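You operate a simulated robot arm through the tools that you are given. There is no shell and no other tool. Be economical: measure what you need, move in short steps, check, and stop when the job is done.

You are at the controls of a simulated robot arm. One attempt, no reset.

## Task
Set the pump spring slide as the card says and try the arm.
Fine: slide first; lift the arm till water runs back and let it down; close the guard; isolator stays off.

It is judged by the outcome, as a careful person would: the job done as asked, and still so three seconds after it is handed in. It fails if anything else is knocked over, pushed out of place, dropped, spilled or broken.

## Robot
A 7-joint arm with a two-finger gripper on a trunk, on a base that drives. Base frame: it is fixed to the floor where the robot stands at the start and does not move with it; the origin is under the middle of the robot, x ahead of it, y to its left, z up. Units: mm, rad, N and s.
With the tool pointing down near the work surface it reaches from about 160 to 720 mm from the robot's upright axis, wherever it stands. Its first joint turns from -2.496 to 2.496 rad. Places, roughly: isolator switch [3000, 0, 1600]; outlet spring slide [600, 1700, 1200]; pump arm [1400, -200, 1300]; pump guard [1100, -100, 1300]; pump spring slide [1100, -100, 1200]; spring card [1000, 1000, 750]. Payload 2.45 kg.
The TCP is the grasp point between the finger pads, 26 mm short of the fingertips. In the tool frame z runs along the fingers and y along their closing line. The gripper opens to 96 mm. The gripper's body begins 69 mm behind the TCP.
Orientation is that of the tool frame in the base frame, as a unit quaternion [x, y, z, w]. With the fingers straight down and closing along the base's y, the tool's x points along the base's -x, its y along +y and its z along -z.

## Interface
- The arm moves only by the tool servo_tool. Its argument "deltas" is a list of rows, each a list of 7 numbers: the shift along the base's x, y, z in mm, then the turn, a rotation vector about the base's x, y, z in rad, then the gripper command, from -1 (fully open) to 1 (shut), values between in proportion. In form: [[dx, dy, dz, ax, ay, az, gripper], ...]. A call has 1 to 12 rows; each row shifts and turns the commanded pose from where the row before left it. Rows are played at 5 a second. More than 50 mm and 0.15 rad between two rows, or a gripper value outside its range, and nothing of the call is played. A pose out of reach is approached as far as the arm can. The call stops where the force on the tool passes 90 N (or 10 N more than at its start, if that is more) or the arm is blocked; 0.2 s more then pass. The fingers move at their own pace and stop on an object; they squeeze with about 30 N. The grip force told is the motor's: it shows also when the fingers shut on nothing. Time passes only in rows, and 0.2 s behind the last, so rows that do not move let the fingers close. It gives the time, the measured TCP pose, the force on the tool (base axes), the opening and the grip force at its end, in the units of the frame above (readings bear some noise), with the torque about the TCP (base axes, N m) and any sound that the robot's microphone picked up.
- Cameras (640 x 400 px; columns grow to the right, rows downward): "scene" is now at [37.9, 155.3, 1345.3]; the picture's right is [-0.27, -0.96, 0.00], its down [-0.20, 0.06, -0.98] and it looks along [0.94, -0.26, -0.21] (base axes); focal length 287 px, centre (320, 200). "wrist" rides on the gripper at [82, 3, -98] in the tool frame; the picture's right is [-0.04, 1.00, 0.00], its down [-0.73, -0.03, -0.68] and it looks along [-0.68, -0.03, 0.73] (tool axes); focal length 256 px, centre (320, 200). There is no depth. A picture from a camera that has moved, and an enlarged one, comes with that camera's place and axes in the base frame and with its lens.
- camera(camera): a new picture of that camera. It takes no simulated time.
- lift_body(by): slides the trunk up (or, below 0, down) by that many mm; the arm and the scene camera ride with it, the base frame stays. It gives what a move gives, with no picture.
- roll_base(legs): drives the robot by 1 to 6 legs, each [ahead, turn to the left] in mm and rad, along the robot's own axes; the way and the turn of a leg run together, so that a leg with both is an arc; at most 1500 mm and 3.142 rad a leg. The arm and the cameras ride along, it lands a little off, and it stops where it bumps. It gives what a move gives.
- turn_head(pan, tilt): turns the head with the scene camera to pan (to the left, within 2.705 rad either way) and tilt (down, from -0.506 to 1.204), counted from straight ahead of the robot. It gives what a move gives.
- inspect(camera, box): a new picture of the part [left, top, right, bottom] of that camera's present view, enlarged. It takes no simulated time.
- finish_job(): hands the job in; it is judged then, once.

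Go step by step. Nothing tells you exact positions but the pictures and the camera data: compare them with the known pose of the tool, close in by small moves and look again before you grip or let go. The budget is 120 turns and 98 pictures, counting those below and the enlarged ones. Unless the task says otherwise, let go and move clear before handing in.

The tools are called after "Request:" by a JSON object that holds its "op" and its "data". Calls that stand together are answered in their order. servo_tool: Moves the arm, as the interface text tells. Its arguments: {"type":"object","properties":{"deltas":{"type":"array"}},"required":["deltas"]} The other tools are called the same way: lift_body (by) slides the trunk up or down; roll_base (legs) drives the base; turn_head (pan, tilt) turns the head that bears the scene camera; camera (camera) takes a picture; inspect (camera, box) takes an enlarged picture of a part of a camera's view; finish_job () hands the job in.

At the start:

```text
time: 0.0
tool_pos: [568.5, -102.7, 998.9]
orientation: [0.0, 1.0, 0.0, 0.0]
contact_force: [-0.4, -0.1, 0.1]
torque: [0.0, 0.02, 0.02]
width: 96.0
grasp_force: 0.0
trunk travel left (down, up): [-343.0, 297.0]
robot x, y, heading: [-2.1, 0.7, 0.001]
head pan, tilt: [-0.269, 0.213]
```

scene: 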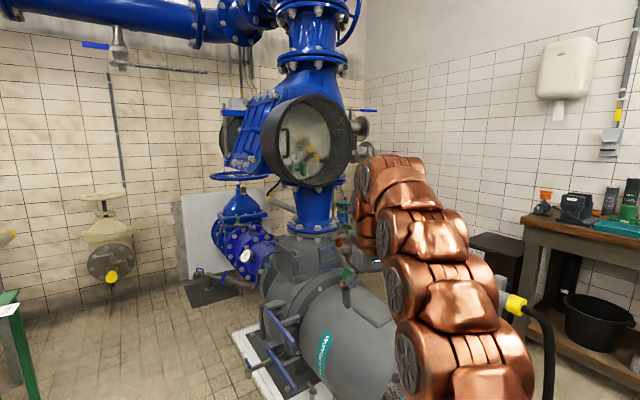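
wrist: 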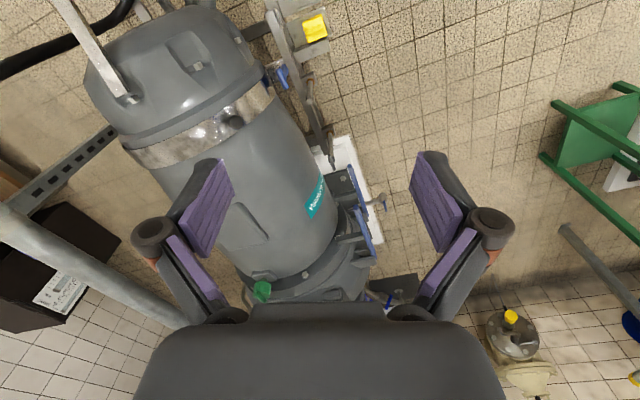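

I see a large pump with a round glass-like housing at about [1100,-100,1300]; the card should be at left on the green stand. I'll enlarge the pump area and turn the head to find the card.

Request:
{"op": "inspect", "data": {"camera": "scene", "box": [210, 70, 390, 200]}}

Request:
{"op": "turn_head", "data": {"pan": 0.75, "tilt": 0.4}}

Request:
{"op": "camera", "data": {"camera": "scene"}}

```text
3.08 times, centred on (300, 135) of scene
camera zoom: at [37.9, 155.3, 1345.3], right [-0.27, -0.96, 0.0], down [-0.2, 0.06, -0.98], along [0.94, -0.26, -0.21], focal length 883 px, centre (382, 400)
```

zoom: 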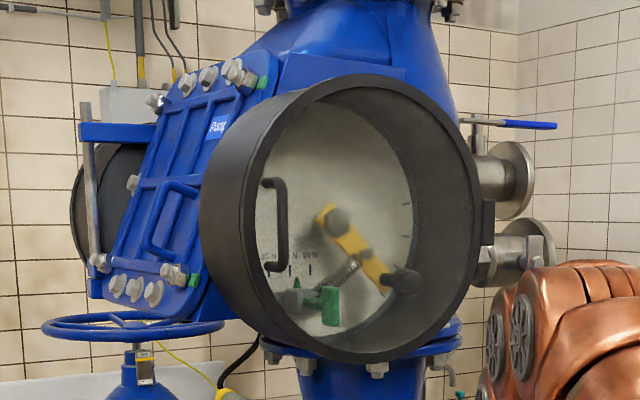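

```text
time: 1.3
tool_pos: [569.7, -103.1, 999.3]
orientation: [0.0, 1.0, 0.0, 0.001]
contact_force: [0.8, 0.8, -0.1]
torque: [0.0, -0.03, -0.04]
width: 96.1
grasp_force: 0.1
trunk travel left (down, up): [-343.0, 297.0]
robot x, y, heading: [2.1, 2.8, -0.002]
head pan, tilt: [0.75, 0.4]
```

```text
94 pictures are left
camera scene: at [15.8, 243.2, 1327.9], right [0.68, -0.73, 0.0], down [-0.28, -0.27, -0.92], along [0.67, 0.63, -0.39], focal length 287 px, centre (320, 200)
```

scene: 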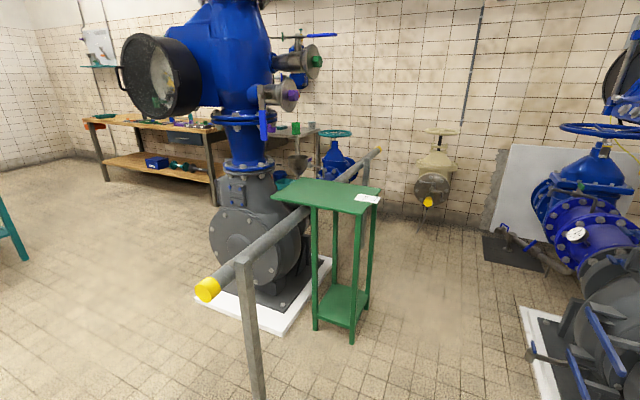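

The card lies on the green stand. I'll zoom in on it.

Request:
{"op": "inspect", "data": {"camera": "scene", "box": [345, 185, 390, 213]}}

Request:
{"op": "inspect", "data": {"camera": "scene", "box": [110, 20, 220, 130]}}

```text
14.22 times, centred on (368, 199) of scene
camera zoom: at [15.8, 243.2, 1327.9], right [0.68, -0.73, 0.0], down [-0.28, -0.27, -0.92], along [0.67, 0.63, -0.39], focal length 4083 px, centre (-356, 214)
```

zoom: 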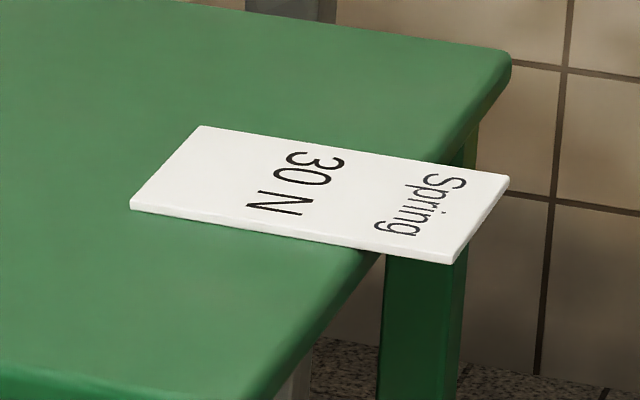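

```text
3.64 times, centred on (165, 75) of scene
camera zoom: at [15.8, 243.2, 1327.9], right [0.68, -0.73, 0.0], down [-0.28, -0.27, -0.92], along [0.67, 0.63, -0.39], focal length 1044 px, centre (884, 654)
```

zoom: 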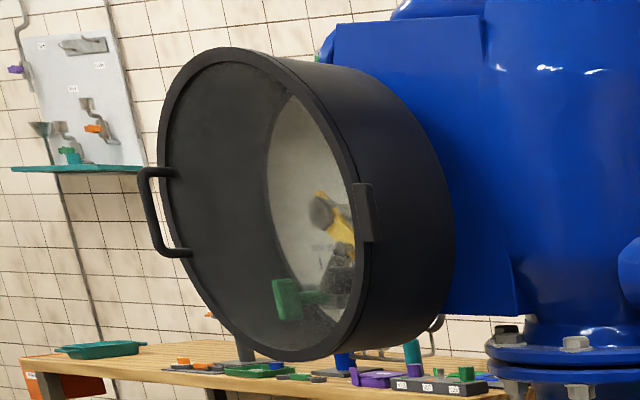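

The card reads 30 N. Now I'll look at the floor ahead and the free space around the pump before driving.

Request:
{"op": "turn_head", "data": {"pan": -0.1, "tilt": 0.75}}

Request:
{"op": "camera", "data": {"camera": "scene"}}

Request:
{"op": "turn_head", "data": {"pan": -0.9, "tilt": 0.5}}

Request:
{"op": "camera", "data": {"camera": "scene"}}

```text
time: 2.5
tool_pos: [568.0, -102.3, 999.8]
orientation: [0.0, 1.0, 0.0, 0.0]
contact_force: [0.0, 0.1, -0.2]
torque: [-0.02, -0.02, -0.01]
width: 96.0
grasp_force: 0.1
trunk travel left (down, up): [-343.0, 297.0]
robot x, y, heading: [-0.4, -0.4, 0.001]
head pan, tilt: [-0.099, 0.75]
```

```text
91 pictures are left
camera scene: at [30.5, 171.9, 1296.8], right [-0.1, -1.0, 0.0], down [-0.68, 0.07, -0.73], along [0.73, -0.07, -0.68], focal length 287 px, centre (320, 200)
```

scene: 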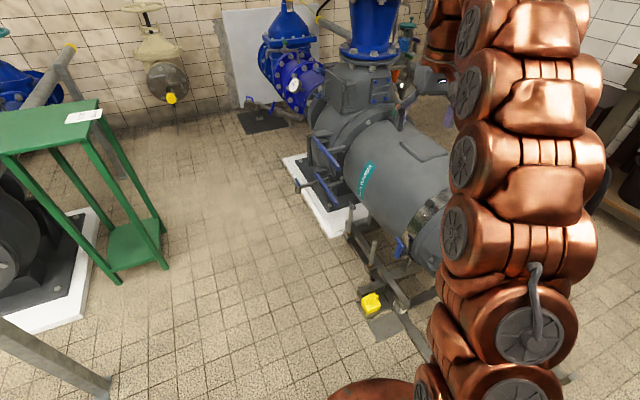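

```text
time: 3.6
tool_pos: [568.8, -103.9, 1000.0]
orientation: [0.0, 1.0, 0.0, -0.001]
contact_force: [0.3, 0.3, 0.0]
torque: [-0.01, -0.02, -0.02]
width: 95.8
grasp_force: 0.1
trunk travel left (down, up): [-343.0, 297.0]
robot x, y, heading: [1.5, 1.0, 0.001]
head pan, tilt: [-0.901, 0.499]
```

```text
90 pictures are left
camera scene: at [4.6, 108.9, 1318.7], right [-0.78, -0.62, 0.0], down [-0.3, 0.38, -0.88], along [0.55, -0.69, -0.48], focal length 287 px, centre (320, 200)
```

scene: 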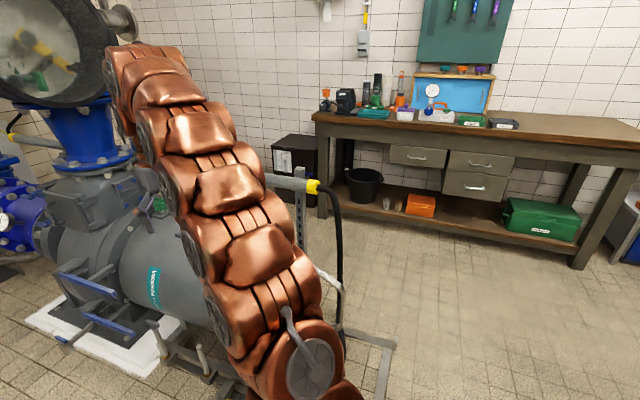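

I need the exact facing of the housing, so I'll look straight at it with high zoom.

Request:
{"op": "turn_head", "data": {"pan": -0.2, "tilt": 0.05}}

Request:
{"op": "inspect", "data": {"camera": "scene", "box": [250, 140, 410, 240]}}

```text
time: 4.7
tool_pos: [568.7, -103.6, 1000.6]
orientation: [0.0, 1.0, 0.0, 0.0]
contact_force: [0.0, 0.5, -1.3]
torque: [-0.03, -0.03, 0.0]
width: 95.9
grasp_force: 0.0
trunk travel left (down, up): [-343.0, 297.0]
robot x, y, heading: [0.0, -6.4, 0.001]
head pan, tilt: [-0.201, 0.051]
```

```text
4.00 times, centred on (330, 190) of scene
camera zoom: at [37.3, 161.9, 1360.2], right [-0.2, -0.98, 0.0], down [-0.05, 0.01, -1.0], along [0.98, -0.2, -0.05], focal length 1148 px, centre (280, 240)
```

zoom: 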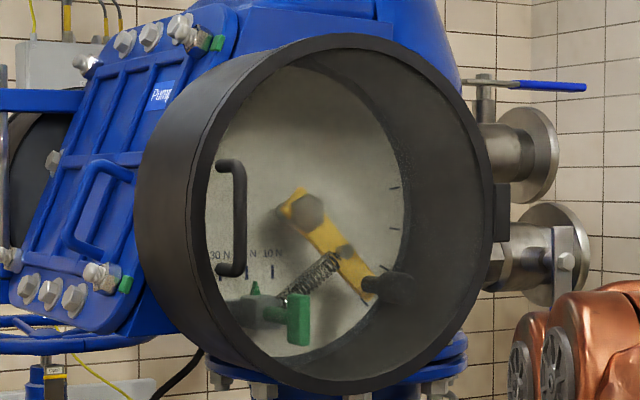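

The guard glass is closed with its handle at left and hinge at right; inside is a scale 30/20/10 N with the green slide knob now off 30 N, and the yellow arm. The housing faces about (-0.95,-0.32). I'll retract the arm and roll the wrist so its camera ends up above the tool, before driving closer.

Request:
{"op": "servo_tool", "data": {"deltas": [[-25, 10, 0, 0, 0, 0.15, -1], [-25, 10, 0, 0, 0, 0.15, -1], [-25, 10, 0, 0, 0, 0.15, -1], [-25, 10, 0, 0, 0, 0.15, -1], [-25, 10, 0, 0, 0, 0.15, -1], [-25, 10, 0, 0, 0, 0.15, -1], [-25, 10, 0, 0, 0, 0.15, -1], [-25, 10, 0, 0, 0, 0.15, -1], [0, 0, 0, 0, 0, 0.15, -1], [0, 0, 0, 0, 0, 0.15, -1], [0, 0, 0, 0, 0, 0.15, -1], [0, 0, 0, 0, 0, 0.15, -1]]}}

```text
time: 7.2
tool_pos: [368.8, -22.3, 1000.0]
orientation: [0.784, -0.621, 0.001, 0.0]
contact_force: [-0.5, -0.8, -0.3]
torque: [0.03, -0.03, 0.0]
width: 96.0
grasp_force: 0.0
trunk travel left (down, up): [-343.0, 297.0]
robot x, y, heading: [1.0, -3.2, -0.006]
head pan, tilt: [-0.201, 0.051]
```

The roll is going well; I'll complete it.

Request:
{"op": "servo_tool", "data": {"deltas": [[0, 0, 0, 0, 0, 0.15, -1], [0, 0, 0, 0, 0, 0.15, -1], [0, 0, 0, 0, 0, 0.15, -1], [0, 0, 0, 0, 0, 0.15, -1], [0, 0, 0, 0, 0, 0.15, -1], [0, 0, 0, 0, 0, 0.15, -1], [0, 0, 0, 0, 0, 0.15, -1], [0, 0, 0, 0, 0, 0.15, -1], [0, 0, 0, 0, 0, 0.14, -1]]}}

Request:
{"op": "servo_tool", "data": {"deltas": [[0, 0, 20, 0, -0.15, 0, -1], [0, 0, 20, 0, -0.15, 0, -1], [0, 0, 20, 0, -0.15, 0, -1], [0, 0, 20, 0, -0.15, 0, -1], [0, 0, 20, 0, -0.15, 0, -1], [0, 0, 20, 0, -0.15, 0, -1], [0, 0, 20, 0, -0.15, 0, -1], [0, 0, 20, 0, -0.15, 0, -1], [0, 0, 20, 0, -0.15, 0, -1], [0, 0, 20, 0, -0.15, 0, -1], [0, 0, 0, 0, -0.07, 0, -1]]}}

Request:
{"op": "camera", "data": {"camera": "wrist"}}

```text
time: 9.2
tool_pos: [368.4, -22.6, 999.9]
orientation: [1.0, 0.0, 0.0, 0.0]
contact_force: [0.6, 0.5, 0.3]
torque: [-0.03, 0.04, -0.02]
width: 96.1
grasp_force: 0.1
trunk travel left (down, up): [-343.0, 297.0]
robot x, y, heading: [2.2, -2.5, -0.0]
head pan, tilt: [-0.201, 0.051]
```

```text
time: 11.0
tool_pos: [408.1, 74.1, 1088.6]
orientation: [0.878, 0.108, 0.465, -0.026]
contact_force: [-0.2, 0.5, -0.2]
torque: [0.02, 0.0, 0.0]
width: 95.9
grasp_force: 0.0
trunk travel left (down, up): [-343.0, 297.0]
robot x, y, heading: [-0.9, -2.0, -0.001]
head pan, tilt: [-0.201, 0.051]
stopped in row 8: the arm was blocked; the commanded pose is now the measured one
```

```text
88 pictures are left
camera wrist: at [373.2, 70.3, 1212.7], right [0.19, -0.98, 0.02], down [-0.96, -0.19, -0.22], along [0.22, 0.02, -0.98], focal length 256 px, centre (320, 200)
```

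wrist: 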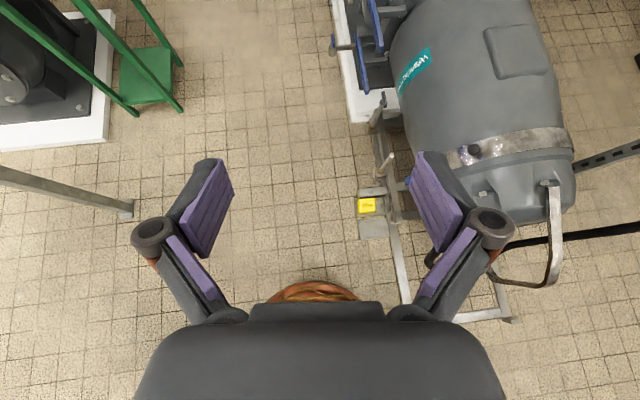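

The wrist was blocked because it was folded too close; the horizontal tool needs more extension. I'll move it forward while finishing the tilt.

Request:
{"op": "servo_tool", "data": {"deltas": [[45, -15, 10, 0, 0, 0, -1], [45, -15, 10, 0, 0, 0, -1], [40, -15, 10, 0.0236, -0.119, -0.0386, -1], [40, -15, 10, 0.0236, -0.119, -0.0386, -1], [20, -15, 10, 0.0236, -0.119, -0.0386, -1], [20, 0, 10, 0.0236, -0.119, -0.0386, -1], [20, 0, 10, 0.0236, -0.119, -0.0386, -1]]}}

Request:
{"op": "camera", "data": {"camera": "scene"}}

```text
time: 12.6
tool_pos: [633.9, -11.3, 1181.7]
orientation: [0.691, -0.04, 0.72, -0.048]
contact_force: [-1.3, 0.0, -2.8]
torque: [-0.08, -0.18, -0.13]
width: 96.1
grasp_force: 0.1
trunk travel left (down, up): [-343.0, 297.0]
robot x, y, heading: [0.1, -1.7, 0.002]
head pan, tilt: [-0.201, 0.051]
```

```text
87 pictures are left
camera scene: at [37.3, 162.3, 1360.2], right [-0.2, -0.98, 0.0], down [-0.05, 0.01, -1.0], along [0.98, -0.2, -0.05], focal length 287 px, centre (320, 200)
```

scene: 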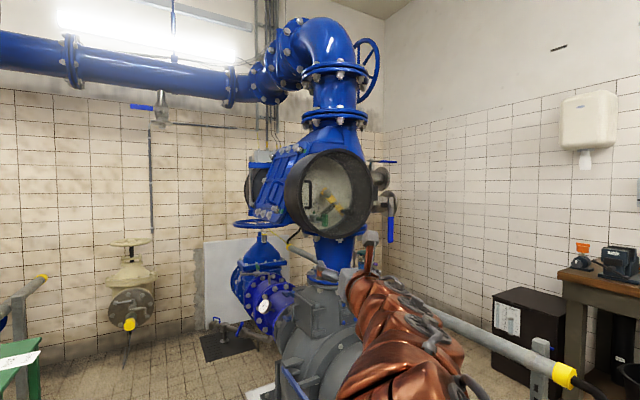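

The tool now points forward. I'll drive to about [400,220], to the left of the motor, keeping the arm clear of the housing.

Request:
{"op": "roll_base", "data": {"legs": [[0, 0.5], [460, 0], [0, -0.25]]}}

Request:
{"op": "turn_head", "data": {"pan": -0.85, "tilt": 0.1}}

Request:
{"op": "camera", "data": {"camera": "scene"}}

```text
time: 17.7
tool_pos: [1019.7, 378.4, 1163.6]
orientation: [0.7, 0.082, 0.704, -0.087]
contact_force: [0.0, 0.3, 0.4]
torque: [0.02, 0.0, 0.01]
width: 96.0
grasp_force: 0.0
trunk travel left (down, up): [-343.0, 297.0]
robot x, y, heading: [401.7, 224.3, 0.257]
head pan, tilt: [-0.201, 0.051]
```

```text
time: 18.7
tool_pos: [1019.3, 377.1, 1163.6]
orientation: [0.7, 0.083, 0.704, -0.088]
contact_force: [0.4, 1.0, -0.1]
torque: [-0.02, 0.02, -0.04]
width: 96.2
grasp_force: 0.1
trunk travel left (down, up): [-343.0, 297.0]
robot x, y, heading: [402.0, 224.6, 0.256]
head pan, tilt: [-0.85, 0.099]
```

```text
86 pictures are left
camera scene: at [381.2, 332.1, 1355.8], right [-0.56, -0.83, 0.0], down [-0.08, 0.06, -1.0], along [0.82, -0.56, -0.1], focal length 287 px, centre (320, 200)
```

scene: 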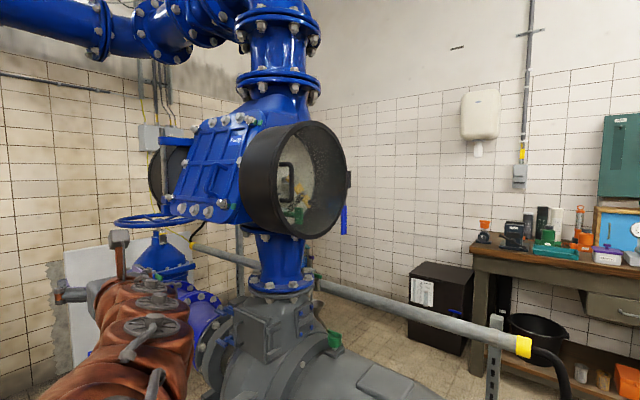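

I'm in place. I'll zoom in on the housing to triangulate against the earlier view.

Request:
{"op": "inspect", "data": {"camera": "scene", "box": [224, 110, 368, 250]}}

```text
2.86 times, centred on (296, 180) of scene
camera zoom: at [381.2, 332.1, 1355.8], right [-0.56, -0.83, 0.0], down [-0.08, 0.06, -1.0], along [0.82, -0.56, -0.1], focal length 820 px, centre (389, 257)
```

zoom: 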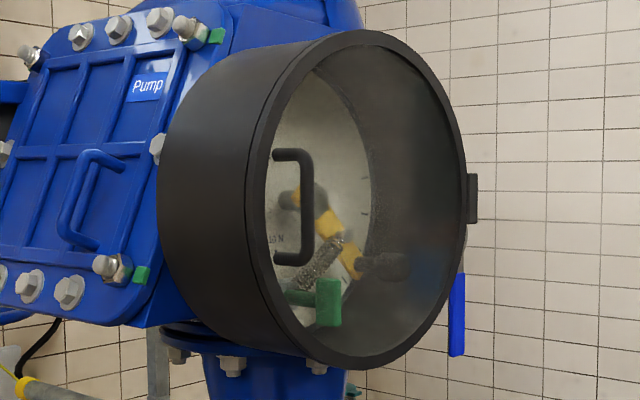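

Triangulation puts the handle bar at about [997,1,1330] and the hinge at [1120,-283,1330]. I'll bring the gripper to a standoff in front of the handle.

Request:
{"op": "servo_tool", "data": {"deltas": [[-40, -30, 33, 0, 0, 0, -1], [-40, -30, 33, 0, 0, 0, -1], [-40, -30, 33, 0, 0, 0, -1], [-40, -30, 33, 0, 0, 0, -1], [-40, -30, 34, 0, 0, 0, -1], [5, -40, 0, 0, 0, 0, -1], [5, -40, 0, 0, 0, 0, -1], [10, -40, 0, 0, 0, 0, -1], [10, -40, 0, 0, 0, 0, -1], [10, -40, 0, 0, 0, 0, -1], [10, -50, 0, 0, 0, 0, -1]]}}

Request:
{"op": "camera", "data": {"camera": "wrist"}}

Request:
{"op": "camera", "data": {"camera": "scene"}}

```text
refused: row 1 steps farther than a row can; nothing moved
```

```text
84 pictures are left
camera wrist: at [924.8, 350.1, 1245.1], right [0.24, -0.97, -0.05], down [-0.66, -0.13, -0.74], along [0.71, 0.21, -0.67], focal length 256 px, centre (320, 200)
```

wrist: 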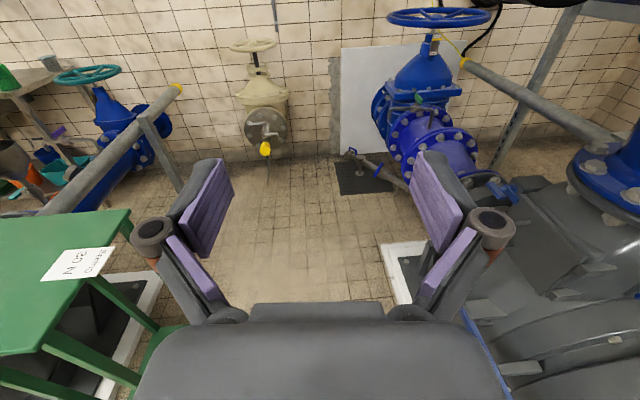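

```text
83 pictures are left
camera scene: at [381.2, 332.1, 1355.8], right [-0.56, -0.83, 0.0], down [-0.08, 0.06, -1.0], along [0.82, -0.56, -0.1], focal length 287 px, centre (320, 200)
```

scene: 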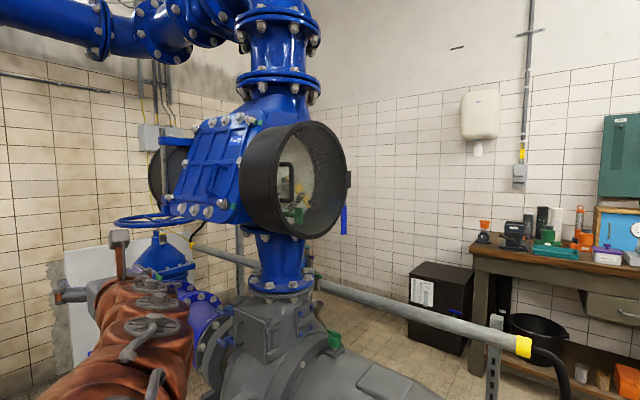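

The row limit is on the vector length, so I'll use smaller rows.

Request:
{"op": "servo_tool", "data": {"deltas": [[-34, -20, 24, 0, 0, 0, -1], [-34, -20, 24, 0, 0, 0, -1], [-34, -20, 24, 0, 0, 0, -1], [-34, -20, 24, 0, 0, 0, -1], [-34, -20, 24, 0, 0, 0, -1], [-30, -20, 24, 0, 0, 0, -1], [0, -45, 12, 0, 0, 0, -1], [5, -45, 11, 0, 0, 0, -1], [10, -45, 0, 0, 0, 0, -1], [10, -45, 0, 0, 0, 0, -1], [10, -45, 0, 0, 0, 0, -1], [10, -45, 0, 0, 0, 0, -1]]}}

Request:
{"op": "camera", "data": {"camera": "wrist"}}

Request:
{"op": "camera", "data": {"camera": "scene"}}

```text
time: 21.3
tool_pos: [863.8, -12.8, 1331.3]
orientation: [0.7, 0.084, 0.704, -0.088]
contact_force: [0.1, 0.7, 0.3]
torque: [-0.02, 0.07, -0.11]
width: 96.2
grasp_force: 0.0
trunk travel left (down, up): [-343.0, 297.0]
robot x, y, heading: [400.9, 220.8, 0.257]
head pan, tilt: [-0.85, 0.099]
```

```text
82 pictures are left
camera wrist: at [769.3, -39.7, 1411.9], right [0.24, -0.97, -0.05], down [-0.66, -0.13, -0.74], along [0.71, 0.21, -0.67], focal length 256 px, centre (320, 200)
```

wrist: 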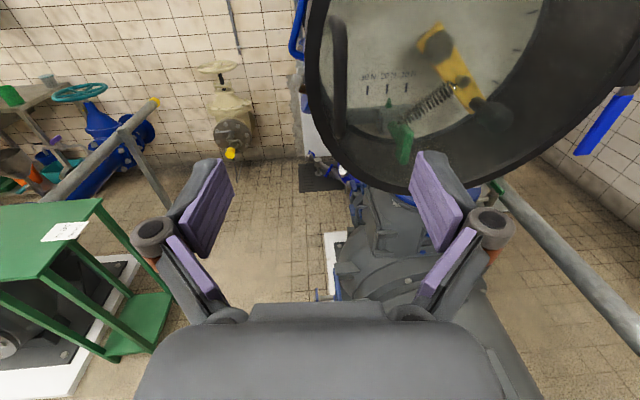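

```text
81 pictures are left
camera scene: at [381.0, 332.5, 1355.7], right [-0.56, -0.83, 0.0], down [-0.08, 0.06, -1.0], along [0.82, -0.56, -0.1], focal length 287 px, centre (320, 200)
```

scene: 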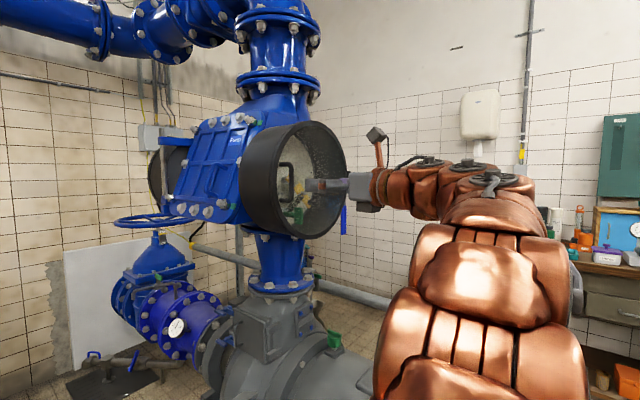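

The wrist camera sees the dial well; I'll read the scale closely.

Request:
{"op": "inspect", "data": {"camera": "wrist", "box": [320, 10, 520, 170]}}

```text
2.50 times, centred on (420, 90) of wrist
camera zoom: at [769.3, -39.7, 1411.9], right [0.24, -0.97, -0.05], down [-0.66, -0.13, -0.74], along [0.71, 0.21, -0.67], focal length 640 px, centre (70, 475)
```

zoom: 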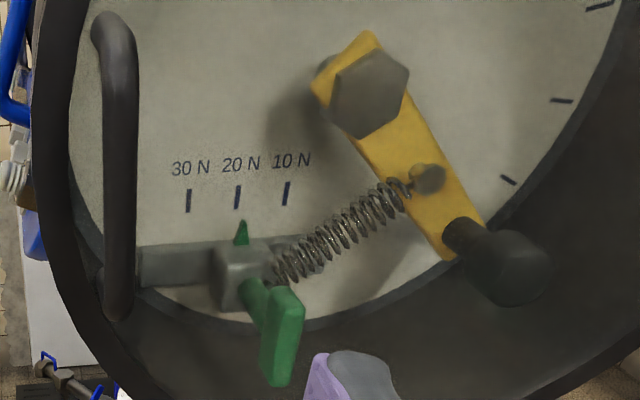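

The pointer is at 20 N and must go to 30 N. First the guard: I'll advance onto the handle bar at [997,4,1335].

Request:
{"op": "servo_tool", "data": {"deltas": [[33, 4, 1, 0, 0, 0, -1], [33, 4, 1, 0, 0, 0, -1], [33, 4, 1, 0, 0, 0, -1], [28, 4, 0, 0, 0, 0, -1]]}}

Request:
{"op": "camera", "data": {"camera": "wrist"}}

```text
time: 22.3
tool_pos: [990.9, 3.7, 1335.0]
orientation: [0.699, 0.082, 0.705, -0.088]
contact_force: [-0.3, -0.1, -0.4]
torque: [-0.01, -0.03, -0.01]
width: 95.9
grasp_force: 0.1
trunk travel left (down, up): [-343.0, 297.0]
robot x, y, heading: [399.7, 222.5, 0.249]
head pan, tilt: [-0.85, 0.099]
```

```text
79 pictures are left
camera wrist: at [896.7, -24.1, 1415.4], right [0.24, -0.97, -0.05], down [-0.66, -0.13, -0.74], along [0.71, 0.21, -0.67], focal length 256 px, centre (320, 200)
```

wrist: 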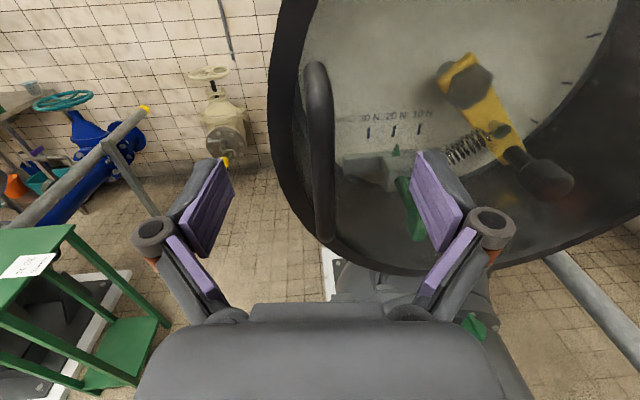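

The bar is between the fingers. Closing.

Request:
{"op": "servo_tool", "data": {"deltas": [[0, 0, 0, 0, 0, 0, 1], [0, 0, 0, 0, 0, 0, 1], [0, 0, 0, 0, 0, 0, 1], [0, 0, 0, 0, 0, 0, 1], [0, 0, 0, 0, 0, 0, 1], [0, 0, 0, 0, 0, 0, 1]]}}

Request:
{"op": "camera", "data": {"camera": "wrist"}}

```text
time: 23.7
tool_pos: [992.1, 2.3, 1333.4]
orientation: [0.7, 0.082, 0.704, -0.087]
contact_force: [5.3, -11.5, 4.0]
torque: [-0.31, -0.18, -0.1]
width: 11.1
grasp_force: 38.1
trunk travel left (down, up): [-343.0, 297.0]
robot x, y, heading: [400.0, 219.0, 0.251]
head pan, tilt: [-0.85, 0.099]
```

```text
78 pictures are left
camera wrist: at [896.8, -26.1, 1414.9], right [0.24, -0.97, -0.05], down [-0.66, -0.13, -0.74], along [0.71, 0.21, -0.67], focal length 256 px, centre (320, 200)
```

wrist: 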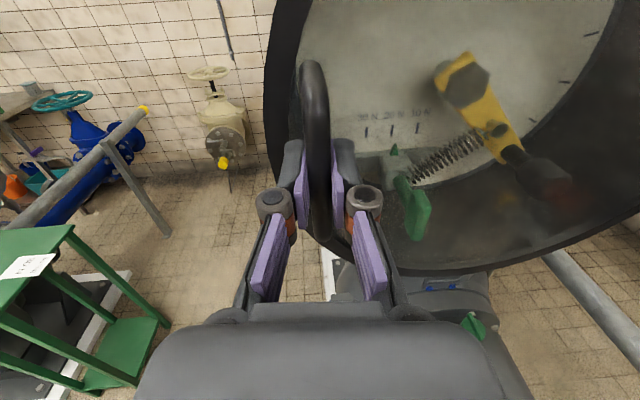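

Gripped (11 mm). I'll swing the guard open gently along its arc about the hinge.

Request:
{"op": "servo_tool", "data": {"deltas": [[-12.3, -5.6, 0, 0, 0, 0, 1], [-12.2, -6.3, 0, 0, 0, 0, 1], [-11.9, -6.8, 0, 0, 0, 0, 1], [-11.5, -7.1, 0, 0, 0, 0, 1], [-11.2, -7.7, 0, 0, 0, 0, 1], [-10.9, -8.2, 0, 0, 0, 0, 1]]}}

Request:
{"op": "camera", "data": {"camera": "scene"}}

```text
time: 25.1
tool_pos: [923.2, -41.4, 1332.7]
orientation: [0.7, 0.081, 0.704, -0.088]
contact_force: [28.2, -33.2, 21.4]
torque: [-0.36, -0.79, -0.11]
width: 10.8
grasp_force: 38.2
trunk travel left (down, up): [-343.0, 297.0]
robot x, y, heading: [405.0, 220.5, 0.259]
head pan, tilt: [-0.85, 0.099]
```

```text
77 pictures are left
camera scene: at [383.1, 328.8, 1356.2], right [-0.56, -0.83, 0.0], down [-0.08, 0.06, -0.99], along [0.82, -0.56, -0.1], focal length 287 px, centre (320, 200)
```

scene: 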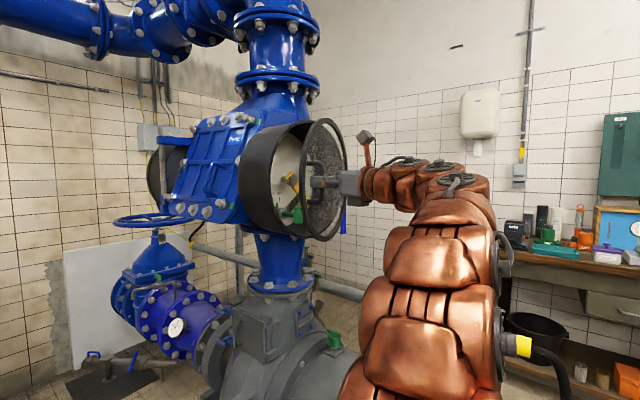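

The guard swings open. There's some radial force toward the hinge, so I'll ease inward and up slightly while continuing.

Request:
{"op": "servo_tool", "data": {"deltas": [[3, -4, 2, 0, 0, 0, 1], [-9, -10, 0, 0, 0, 0.03, 1], [-9.5, -9.5, 0, 0, 0, 0.03, 1], [-9, -9.8, 0, 0, 0, 0.03, 1], [-8.6, -10.2, 0, 0, 0, 0.03, 1]]}}

```text
time: 26.3
tool_pos: [885.8, -80.3, 1336.9]
orientation: [0.693, 0.126, 0.698, -0.131]
contact_force: [-24.8, 20.3, -24.2]
torque: [-0.11, -0.58, 0.1]
width: 10.4
grasp_force: 37.8
trunk travel left (down, up): [-343.0, 297.0]
robot x, y, heading: [399.8, 220.9, 0.256]
head pan, tilt: [-0.85, 0.099]
```

The force reversed sign, so the true radius is about 311 mm. Continuing along that arc.

Request:
{"op": "servo_tool", "data": {"deltas": [[-9.5, -10, -2, 0, 0, 0.03, 1], [-8.3, -10.3, 0, 0, 0, 0.03, 1], [-7.7, -11.2, 0, 0, 0, 0.03, 1], [-7.3, -11.4, 0, 0, 0, 0.03, 1], [-6.6, -11.9, 0, 0, 0, 0.03, 1], [-6.3, -12, 0, 0, 0, 0.03, 1]]}}

```text
time: 27.7
tool_pos: [844.0, -139.7, 1323.2]
orientation: [0.679, 0.185, 0.683, -0.193]
contact_force: [24.5, -12.8, 30.4]
torque: [-0.67, -0.81, -0.13]
width: 11.3
grasp_force: 38.7
out of reach, approached as far as the arm can: row 6
trunk travel left (down, up): [-343.0, 297.0]
robot x, y, heading: [403.4, 219.2, 0.251]
head pan, tilt: [-0.85, 0.099]
```

The arm nears its limit at about 40° open. I'll release the bar while backing off, then push the lid further from its inner side.

Request:
{"op": "servo_tool", "data": {"deltas": [[0, 0, 0, 0, 0, 0, 0.6], [-10, -6, 4, 0, 0, 0, 0.2], [-17, -10, 4, 0, 0, 0, 0.1], [-17, -10, 0, 0, 0, 0, 0.1], [-17, -10, 0, 0, 0, 0, 0.1], [-17, -10, 0, 0, 0, 0, 0.1]]}}

Request:
{"op": "camera", "data": {"camera": "wrist"}}

Request:
{"op": "camera", "data": {"camera": "scene"}}

```text
time: 29.1
tool_pos: [772.5, -160.7, 1316.6]
orientation: [0.68, 0.185, 0.684, -0.192]
contact_force: [0.6, -0.2, -0.2]
torque: [0.02, 0.01, 0.07]
width: 43.2
grasp_force: 0.1
out of reach, approached as far as the arm can: row 3, 4, 5, 6
trunk travel left (down, up): [-343.0, 297.0]
robot x, y, heading: [398.6, 223.2, 0.254]
head pan, tilt: [-0.85, 0.099]
```

```text
76 pictures are left
camera wrist: at [690.7, -214.3, 1398.4], right [0.51, -0.86, -0.05], down [-0.6, -0.32, -0.74], along [0.62, 0.41, -0.67], focal length 256 px, centre (320, 200)
```

wrist: 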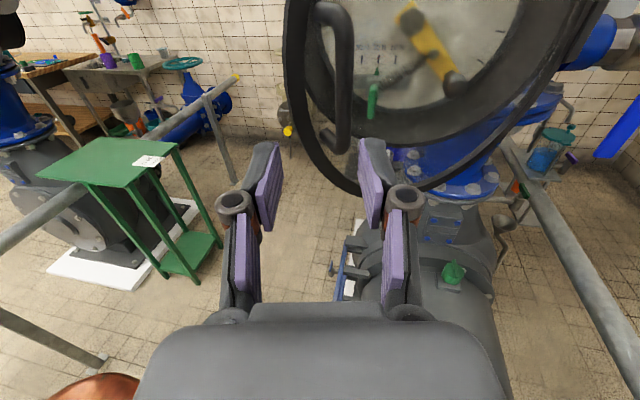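

```text
75 pictures are left
camera scene: at [381.1, 331.5, 1355.8], right [-0.56, -0.83, 0.0], down [-0.08, 0.06, -1.0], along [0.82, -0.56, -0.1], focal length 287 px, centre (320, 200)
```

scene: 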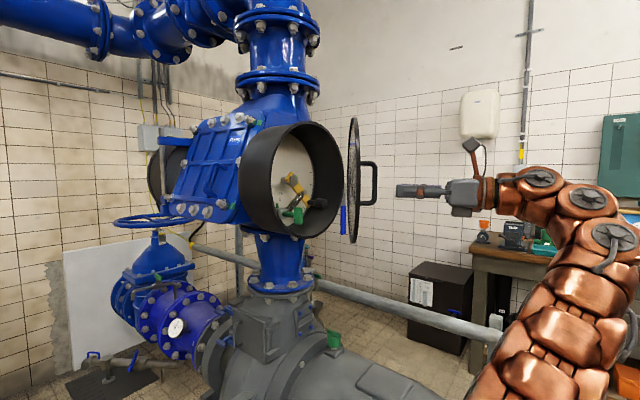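

The lid stays put at ~40°. I'll close the fingers, swing the tool around to the left of the lid's free edge, ready to push its inner face.

Request:
{"op": "servo_tool", "data": {"deltas": [[-20, 15, 5, 0, 0, -0.14, 1], [-15, 25, 5, 0, 0, -0.14, 1], [0, 35, 4, 0, 0, -0.14, 1], [0, 35, 0, 0, 0, -0.14, 1], [5, 35, 0, 0, 0, -0.14, 1], [10, 30, 0, 0, 0, -0.14, 1], [20, 20, 0, 0, 0, 0, 1], [25, 10, 0, 0, 0, 0, 1]]}}

Request:
{"op": "camera", "data": {"camera": "scene"}}

```text
time: 30.9
tool_pos: [803.7, 37.3, 1323.6]
orientation: [0.701, -0.113, 0.697, 0.098]
contact_force: [-0.6, 0.8, 0.2]
torque: [-0.01, 0.04, -0.02]
width: 0.0
grasp_force: 28.1
trunk travel left (down, up): [-343.0, 297.0]
robot x, y, heading: [400.8, 219.3, 0.252]
head pan, tilt: [-0.85, 0.099]
```

```text
74 pictures are left
camera scene: at [380.9, 331.8, 1355.8], right [-0.56, -0.83, 0.0], down [-0.08, 0.06, -1.0], along [0.82, -0.56, -0.1], focal length 287 px, centre (320, 200)
```

scene: 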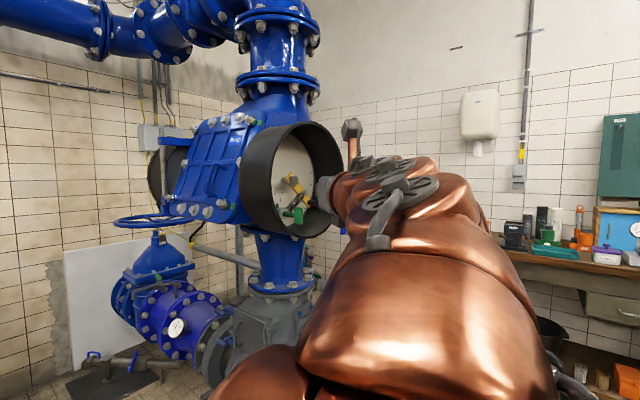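

Now I'll advance inside and push toward -y to open the lid further.

Request:
{"op": "servo_tool", "data": {"deltas": [[35, -10, 3, 0, 0, 0, 1], [35, -15, 3, 0, 0, 0, 1], [25, -25, 0, 0, 0, 0, 1], [5, -35, 0, 0, 0, 0, 1], [0, -30, 0, 0, 0, 0, 1], [0, -30, 0, 0, 0, 0, 1], [0, -30, 0, 0, 0, 0, 1], [0, -30, 0, 0, 0, 0, 1]]}}

Request:
{"op": "camera", "data": {"camera": "wrist"}}

```text
time: 32.7
tool_pos: [886.3, -158.9, 1337.0]
orientation: [0.695, -0.114, 0.702, 0.105]
contact_force: [-62.6, 23.9, -26.6]
torque: [0.46, -1.63, -2.66]
width: 0.2
grasp_force: 29.4
trunk travel left (down, up): [-343.0, 297.0]
robot x, y, heading: [398.1, 222.5, 0.249]
head pan, tilt: [-0.85, 0.099]
stopped in row 8: the force on the tool passed its limit at 100 N (the readings are from after the stop); the commanded pose is now the measured one
```

```text
73 pictures are left
camera wrist: at [790.9, -132.8, 1418.7], right [-0.31, -0.95, -0.05], down [-0.63, 0.24, -0.74], along [0.71, -0.19, -0.67], focal length 256 px, centre (320, 200)
```

wrist: 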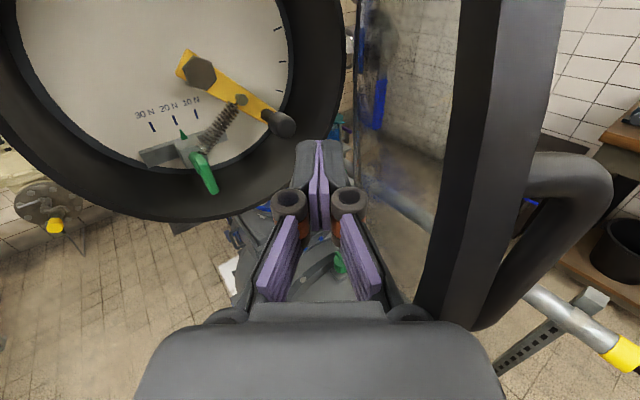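

The lid's edge is touching the gripper body rather than the fingertip. I'll ease off and turn the tool more to the right so only the fingers push the inside face.

Request:
{"op": "servo_tool", "data": {"deltas": [[0, 30, 0, 0, 0, 0, 1], [0, 15, 0, 0, 0, -0.14, 1], [0, 5, 0, 0, 0, -0.14, 1], [0, 0, 0, 0, 0, -0.14, 1], [0, 0, 0, 0, 0, -0.14, 1]]}}

Request:
{"op": "camera", "data": {"camera": "wrist"}}

```text
time: 33.9
tool_pos: [894.3, -110.1, 1334.3]
orientation: [0.638, -0.302, 0.644, 0.296]
contact_force: [-0.6, 0.2, -0.4]
torque: [-0.05, 0.0, 0.04]
width: 0.1
grasp_force: 28.3
trunk travel left (down, up): [-343.0, 297.0]
robot x, y, heading: [400.4, 223.3, 0.254]
head pan, tilt: [-0.85, 0.099]
```

```text
72 pictures are left
camera wrist: at [827.5, -37.1, 1416.4], right [-0.76, -0.64, -0.05], down [-0.41, 0.54, -0.74], along [0.5, -0.54, -0.67], focal length 256 px, centre (320, 200)
```

wrist: 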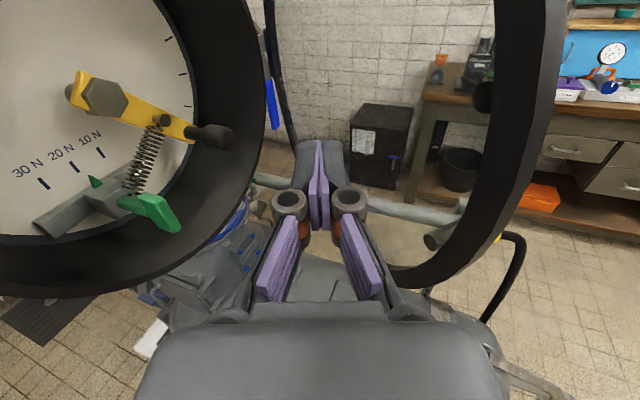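

Now push the lid with the fingertip.

Request:
{"op": "servo_tool", "data": {"deltas": [[-3, -28, 0, 0, 0, 0, 1], [-3, -28, 0, 0, 0, 0, 1], [-3, -28, 0, 0, 0, 0, 1], [-3, -28, 0, 0, 0, 0, 1], [0, -28, 0, 0, 0, 0, 1], [0, -28, 0, 0, 0, 0, 1], [3, -28, 0, 0, 0, 0, 1], [3, -28, 0, 0, 0, 0, 1], [5, -28, 0, 0, 0, 0, 1]]}}

Request:
{"op": "camera", "data": {"camera": "wrist"}}

Request:
{"op": "camera", "data": {"camera": "scene"}}

```text
time: 35.9
tool_pos: [892.5, -363.4, 1333.9]
orientation: [0.638, -0.302, 0.644, 0.294]
contact_force: [-0.3, -0.1, 0.8]
torque: [0.07, 0.01, 0.05]
width: 0.1
grasp_force: 28.0
trunk travel left (down, up): [-343.0, 297.0]
robot x, y, heading: [400.8, 220.7, 0.249]
head pan, tilt: [-0.85, 0.099]
```

```text
71 pictures are left
camera wrist: at [825.8, -290.9, 1416.5], right [-0.76, -0.64, -0.05], down [-0.41, 0.54, -0.74], along [0.5, -0.54, -0.68], focal length 256 px, centre (320, 200)
```

wrist: 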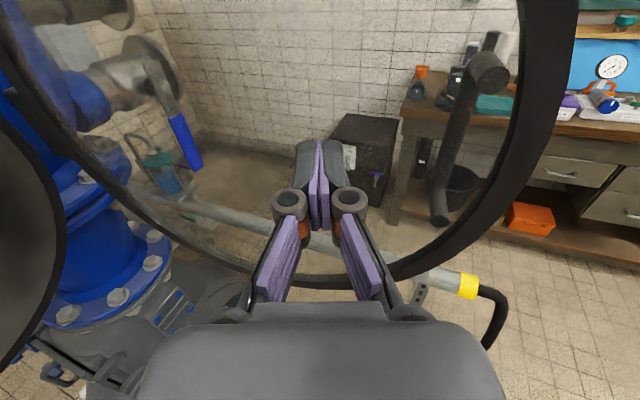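

```text
70 pictures are left
camera scene: at [380.6, 331.7, 1355.7], right [-0.56, -0.83, 0.0], down [-0.08, 0.06, -1.0], along [0.82, -0.56, -0.1], focal length 287 px, centre (320, 200)
```

scene: 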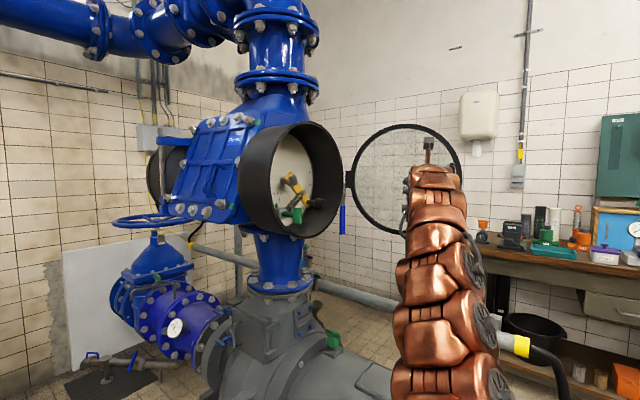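

The lid is wide open and stays. The green knob triangulates to about [1077,-67,1235]; I'll return to the dial with the tool along its axis (heading 0.32).

Request:
{"op": "servo_tool", "data": {"deltas": [[-30, 35, 0, 0, 0, 0, 0], [-30, 35, 0, 0, 0, 0.14, 0], [-10, 40, -10, 0, 0, 0.149, 0], [0, 40, -15, 0, 0, 0.149, 0], [0, 35, -15, 0, 0, 0.149, 0], [10, 35, -15, 0, 0, 0.149, 0], [20, 20, -15, 0, 0, 0.149, 0], [20, 10, -15, 0, 0, 0.149, 0], [20, 0, -12, 0, 0, 0.149, 0]]}}

Request:
{"op": "camera", "data": {"camera": "wrist"}}

```text
time: 37.9
tool_pos: [892.9, -110.9, 1239.2]
orientation: [0.697, 0.108, 0.699, -0.117]
contact_force: [0.3, 0.6, 0.4]
torque: [-0.04, 0.06, -0.03]
width: 47.6
grasp_force: 0.1
trunk travel left (down, up): [-343.0, 297.0]
robot x, y, heading: [399.0, 224.7, 0.251]
head pan, tilt: [-0.85, 0.099]
```

```text
69 pictures are left
camera wrist: at [800.2, -146.1, 1320.7], right [0.31, -0.95, -0.05], down [-0.65, -0.17, -0.74], along [0.69, 0.26, -0.67], focal length 256 px, centre (320, 200)
```

wrist: 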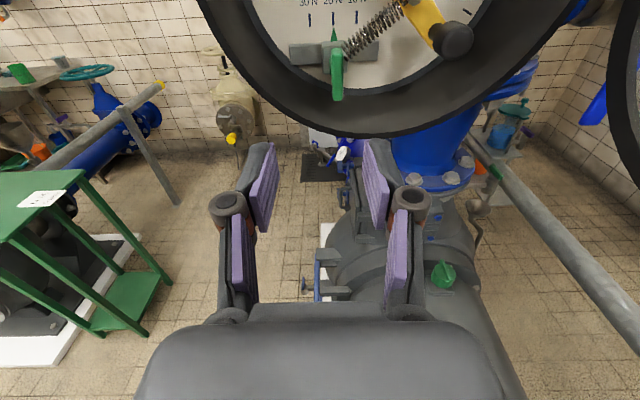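

Request:
{"op": "inspect", "data": {"camera": "wrist", "box": [270, 0, 430, 110]}}

```text
3.64 times, centred on (350, 55) of wrist
camera zoom: at [800.2, -146.1, 1320.7], right [0.31, -0.95, -0.05], down [-0.65, -0.17, -0.74], along [0.69, 0.26, -0.67], focal length 931 px, centre (211, 727)
```

zoom: 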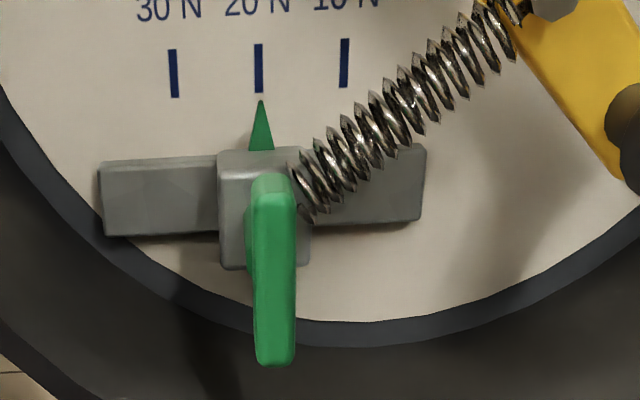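

The green tab hangs at about [1080,-68,1235]. I'll align laterally and advance most of the way, then look.

Request:
{"op": "servo_tool", "data": {"deltas": [[6, -18, -4, 0, 0, 0, 0], [33, 11, 0, 0, 0, 0, 0], [33, 11, 0, 0, 0, 0, 0], [33, 11, 0, 0, 0, 0, 0], [24, 8, 0, 0, 0, 0, 0]]}}

Request:
{"op": "camera", "data": {"camera": "wrist"}}

```text
time: 39.1
tool_pos: [1022.9, -89.7, 1232.9]
orientation: [0.698, 0.106, 0.699, -0.115]
contact_force: [0.1, 0.0, -1.3]
torque: [-0.01, -0.01, 0.01]
width: 48.1
grasp_force: 0.1
trunk travel left (down, up): [-343.0, 297.0]
robot x, y, heading: [405.4, 224.0, 0.256]
head pan, tilt: [-0.85, 0.099]
```

```text
67 pictures are left
camera wrist: at [930.5, -123.7, 1315.5], right [0.31, -0.95, -0.05], down [-0.65, -0.17, -0.74], along [0.69, 0.26, -0.68], focal length 256 px, centre (320, 200)
```

wrist: 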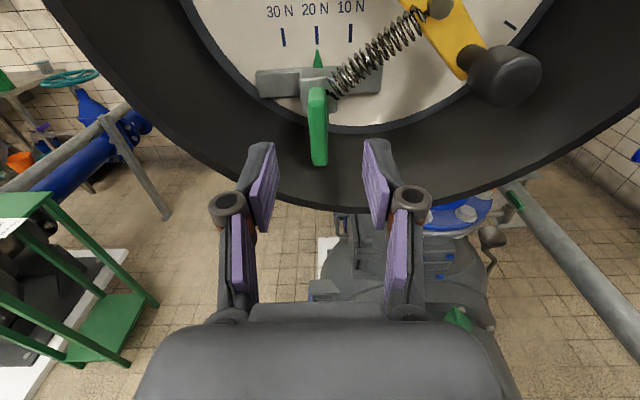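

Well centred. Advance and close on the tab.

Request:
{"op": "servo_tool", "data": {"deltas": [[25, 8, 1, 0, 0, 0, 0], [21, 8, 1, 0, 0, 0, 0], [0, 0, 0, 0, 0, 0, 0.5], [0, 0, 0, 0, 0, 0, 1], [0, 0, 0, 0, 0, 0, 1], [0, 0, 0, 0, 0, 0, 1]]}}

Request:
{"op": "camera", "data": {"camera": "wrist"}}

```text
time: 40.5
tool_pos: [1067.3, -73.2, 1236.4]
orientation: [0.698, 0.108, 0.699, -0.115]
contact_force: [2.1, -1.8, 0.7]
torque: [-0.84, -0.49, -0.07]
width: 12.0
grasp_force: 38.7
trunk travel left (down, up): [-343.0, 297.0]
robot x, y, heading: [401.2, 222.3, 0.252]
head pan, tilt: [-0.85, 0.099]
```

```text
66 pictures are left
camera wrist: at [976.9, -107.1, 1317.9], right [0.31, -0.95, -0.05], down [-0.65, -0.17, -0.74], along [0.69, 0.26, -0.68], focal length 256 px, centre (320, 200)
```

wrist: 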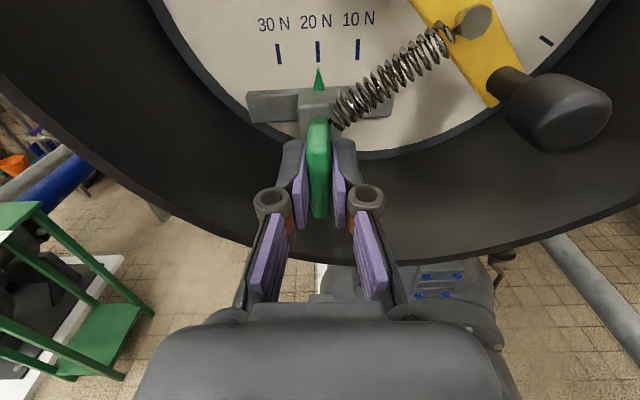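

Gripped on the tab (12 mm). Try sliding a little to the left along the rail.

Request:
{"op": "servo_tool", "data": {"deltas": [[-1, 3, 0, 0, 0, 0, 1], [-1, 3, 0, 0, 0, 0, 1], [-1.2, 3.5, 0, 0, 0, 0, 1]]}}

Request:
{"op": "inspect", "data": {"camera": "wrist", "box": [240, 0, 400, 110]}}

```text
time: 41.3
tool_pos: [1066.2, -62.8, 1236.0]
orientation: [0.698, 0.108, 0.699, -0.115]
contact_force: [4.9, -2.1, 3.1]
torque: [-0.77, -0.55, -0.07]
width: 11.9
grasp_force: 39.1
trunk travel left (down, up): [-343.0, 297.0]
robot x, y, heading: [402.2, 222.4, 0.256]
head pan, tilt: [-0.85, 0.099]
```

```text
3.64 times, centred on (320, 55) of wrist
camera zoom: at [973.5, -97.1, 1317.8], right [0.31, -0.95, -0.05], down [-0.65, -0.17, -0.74], along [0.69, 0.26, -0.68], focal length 931 px, centre (320, 727)
```

zoom: 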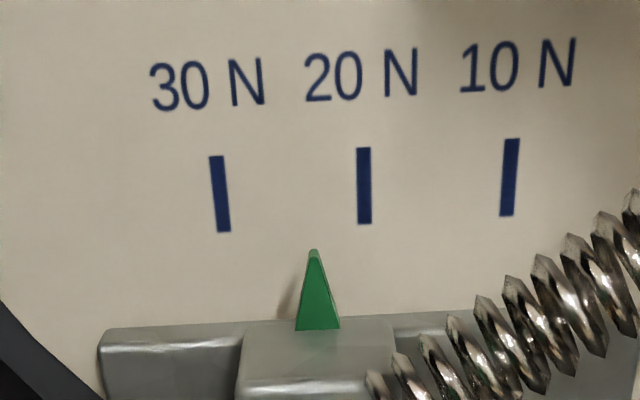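

It slides freely. About 18 mm remain to 30 N.

Request:
{"op": "servo_tool", "data": {"deltas": [[-1.3, 4, 0, 0, 0, 0, 1], [-1.3, 4, 0, 0, 0, 0, 1], [-1.3, 4, 0, 0, 0, 0, 1], [-1.4, 4.2, 0, 0, 0, 0, 1], [0, 0, 0, 0, 0, 0, 1]]}}

Request:
{"op": "inspect", "data": {"camera": "wrist", "box": [240, 0, 400, 110]}}

```text
time: 42.5
tool_pos: [1060.1, -46.0, 1236.1]
orientation: [0.698, 0.109, 0.699, -0.115]
contact_force: [10.4, 1.4, 7.7]
torque: [-0.9, -0.33, -0.03]
width: 11.8
grasp_force: 38.6
trunk travel left (down, up): [-343.0, 297.0]
robot x, y, heading: [403.0, 221.7, 0.255]
head pan, tilt: [-0.85, 0.099]
```

```text
3.64 times, centred on (320, 55) of wrist
camera zoom: at [968.1, -80.4, 1317.9], right [0.31, -0.95, -0.05], down [-0.65, -0.18, -0.74], along [0.69, 0.26, -0.68], focal length 931 px, centre (320, 727)
```

zoom: 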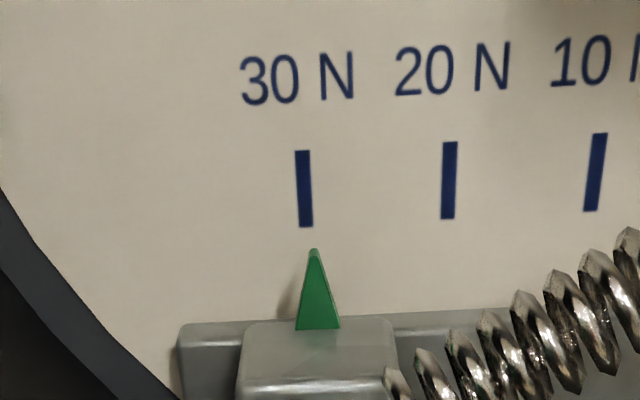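

About 1.5 mm remain.

Request:
{"op": "servo_tool", "data": {"deltas": [[-0.5, 1.5, 0, 0, 0, 0, 1], [0, 0, 0, 0, 0, 0, 1]]}}

Request:
{"op": "inspect", "data": {"camera": "wrist", "box": [240, 0, 400, 110]}}

```text
time: 43.1
tool_pos: [1059.3, -45.4, 1235.7]
orientation: [0.698, 0.107, 0.699, -0.115]
contact_force: [13.3, -1.0, 10.9]
torque: [-0.9, -0.23, -0.13]
width: 11.8
grasp_force: 38.4
trunk travel left (down, up): [-343.0, 297.0]
robot x, y, heading: [401.4, 222.1, 0.26]
head pan, tilt: [-0.85, 0.099]
```

```text
3.64 times, centred on (320, 55) of wrist
camera zoom: at [967.7, -79.5, 1317.8], right [0.31, -0.95, -0.05], down [-0.65, -0.17, -0.74], along [0.69, 0.26, -0.68], focal length 931 px, centre (320, 727)
```

zoom: 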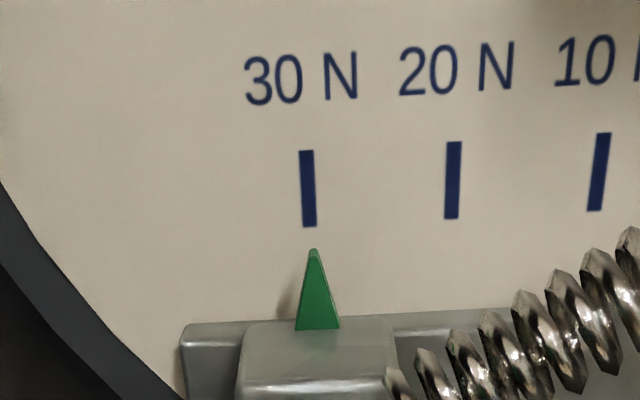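

Request:
{"op": "servo_tool", "data": {"deltas": [[0.3, 0.9, 0.5, 0, 0, 0, 1], [0, 0, 0, 0, 0, 0, 1]]}}

Request:
{"op": "servo_tool", "data": {"deltas": [[0, 0, 0, 0, 0, 0, 0.5], [0, 0, 0, 0, 0, 0, 0], [0, 0, 0, 0, 0, 0, 0]]}}

Request:
{"op": "inspect", "data": {"camera": "wrist", "box": [240, 0, 400, 110]}}

```text
time: 43.7
tool_pos: [1059.2, -45.8, 1237.5]
orientation: [0.698, 0.106, 0.699, -0.115]
contact_force: [7.2, 0.4, 4.1]
torque: [-0.63, -0.97, -0.03]
width: 12.0
grasp_force: 38.3
trunk travel left (down, up): [-343.0, 297.0]
robot x, y, heading: [400.9, 223.0, 0.251]
head pan, tilt: [-0.85, 0.099]
```

```text
time: 44.5
tool_pos: [1059.8, -44.2, 1236.7]
orientation: [0.698, 0.106, 0.699, -0.116]
contact_force: [-0.2, 0.5, -0.7]
torque: [-0.01, 0.02, 0.03]
width: 48.0
grasp_force: 0.1
trunk travel left (down, up): [-343.0, 297.0]
robot x, y, heading: [401.4, 221.4, 0.255]
head pan, tilt: [-0.85, 0.099]
```

```text
3.64 times, centred on (320, 55) of wrist
camera zoom: at [967.6, -79.5, 1318.1], right [0.31, -0.95, -0.05], down [-0.66, -0.17, -0.74], along [0.69, 0.26, -0.68], focal length 931 px, centre (320, 727)
```

zoom: 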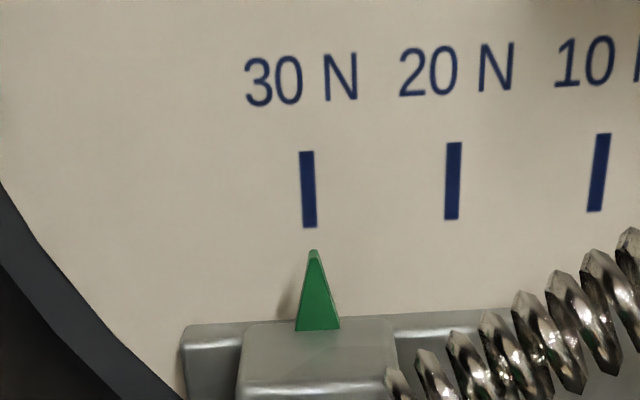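

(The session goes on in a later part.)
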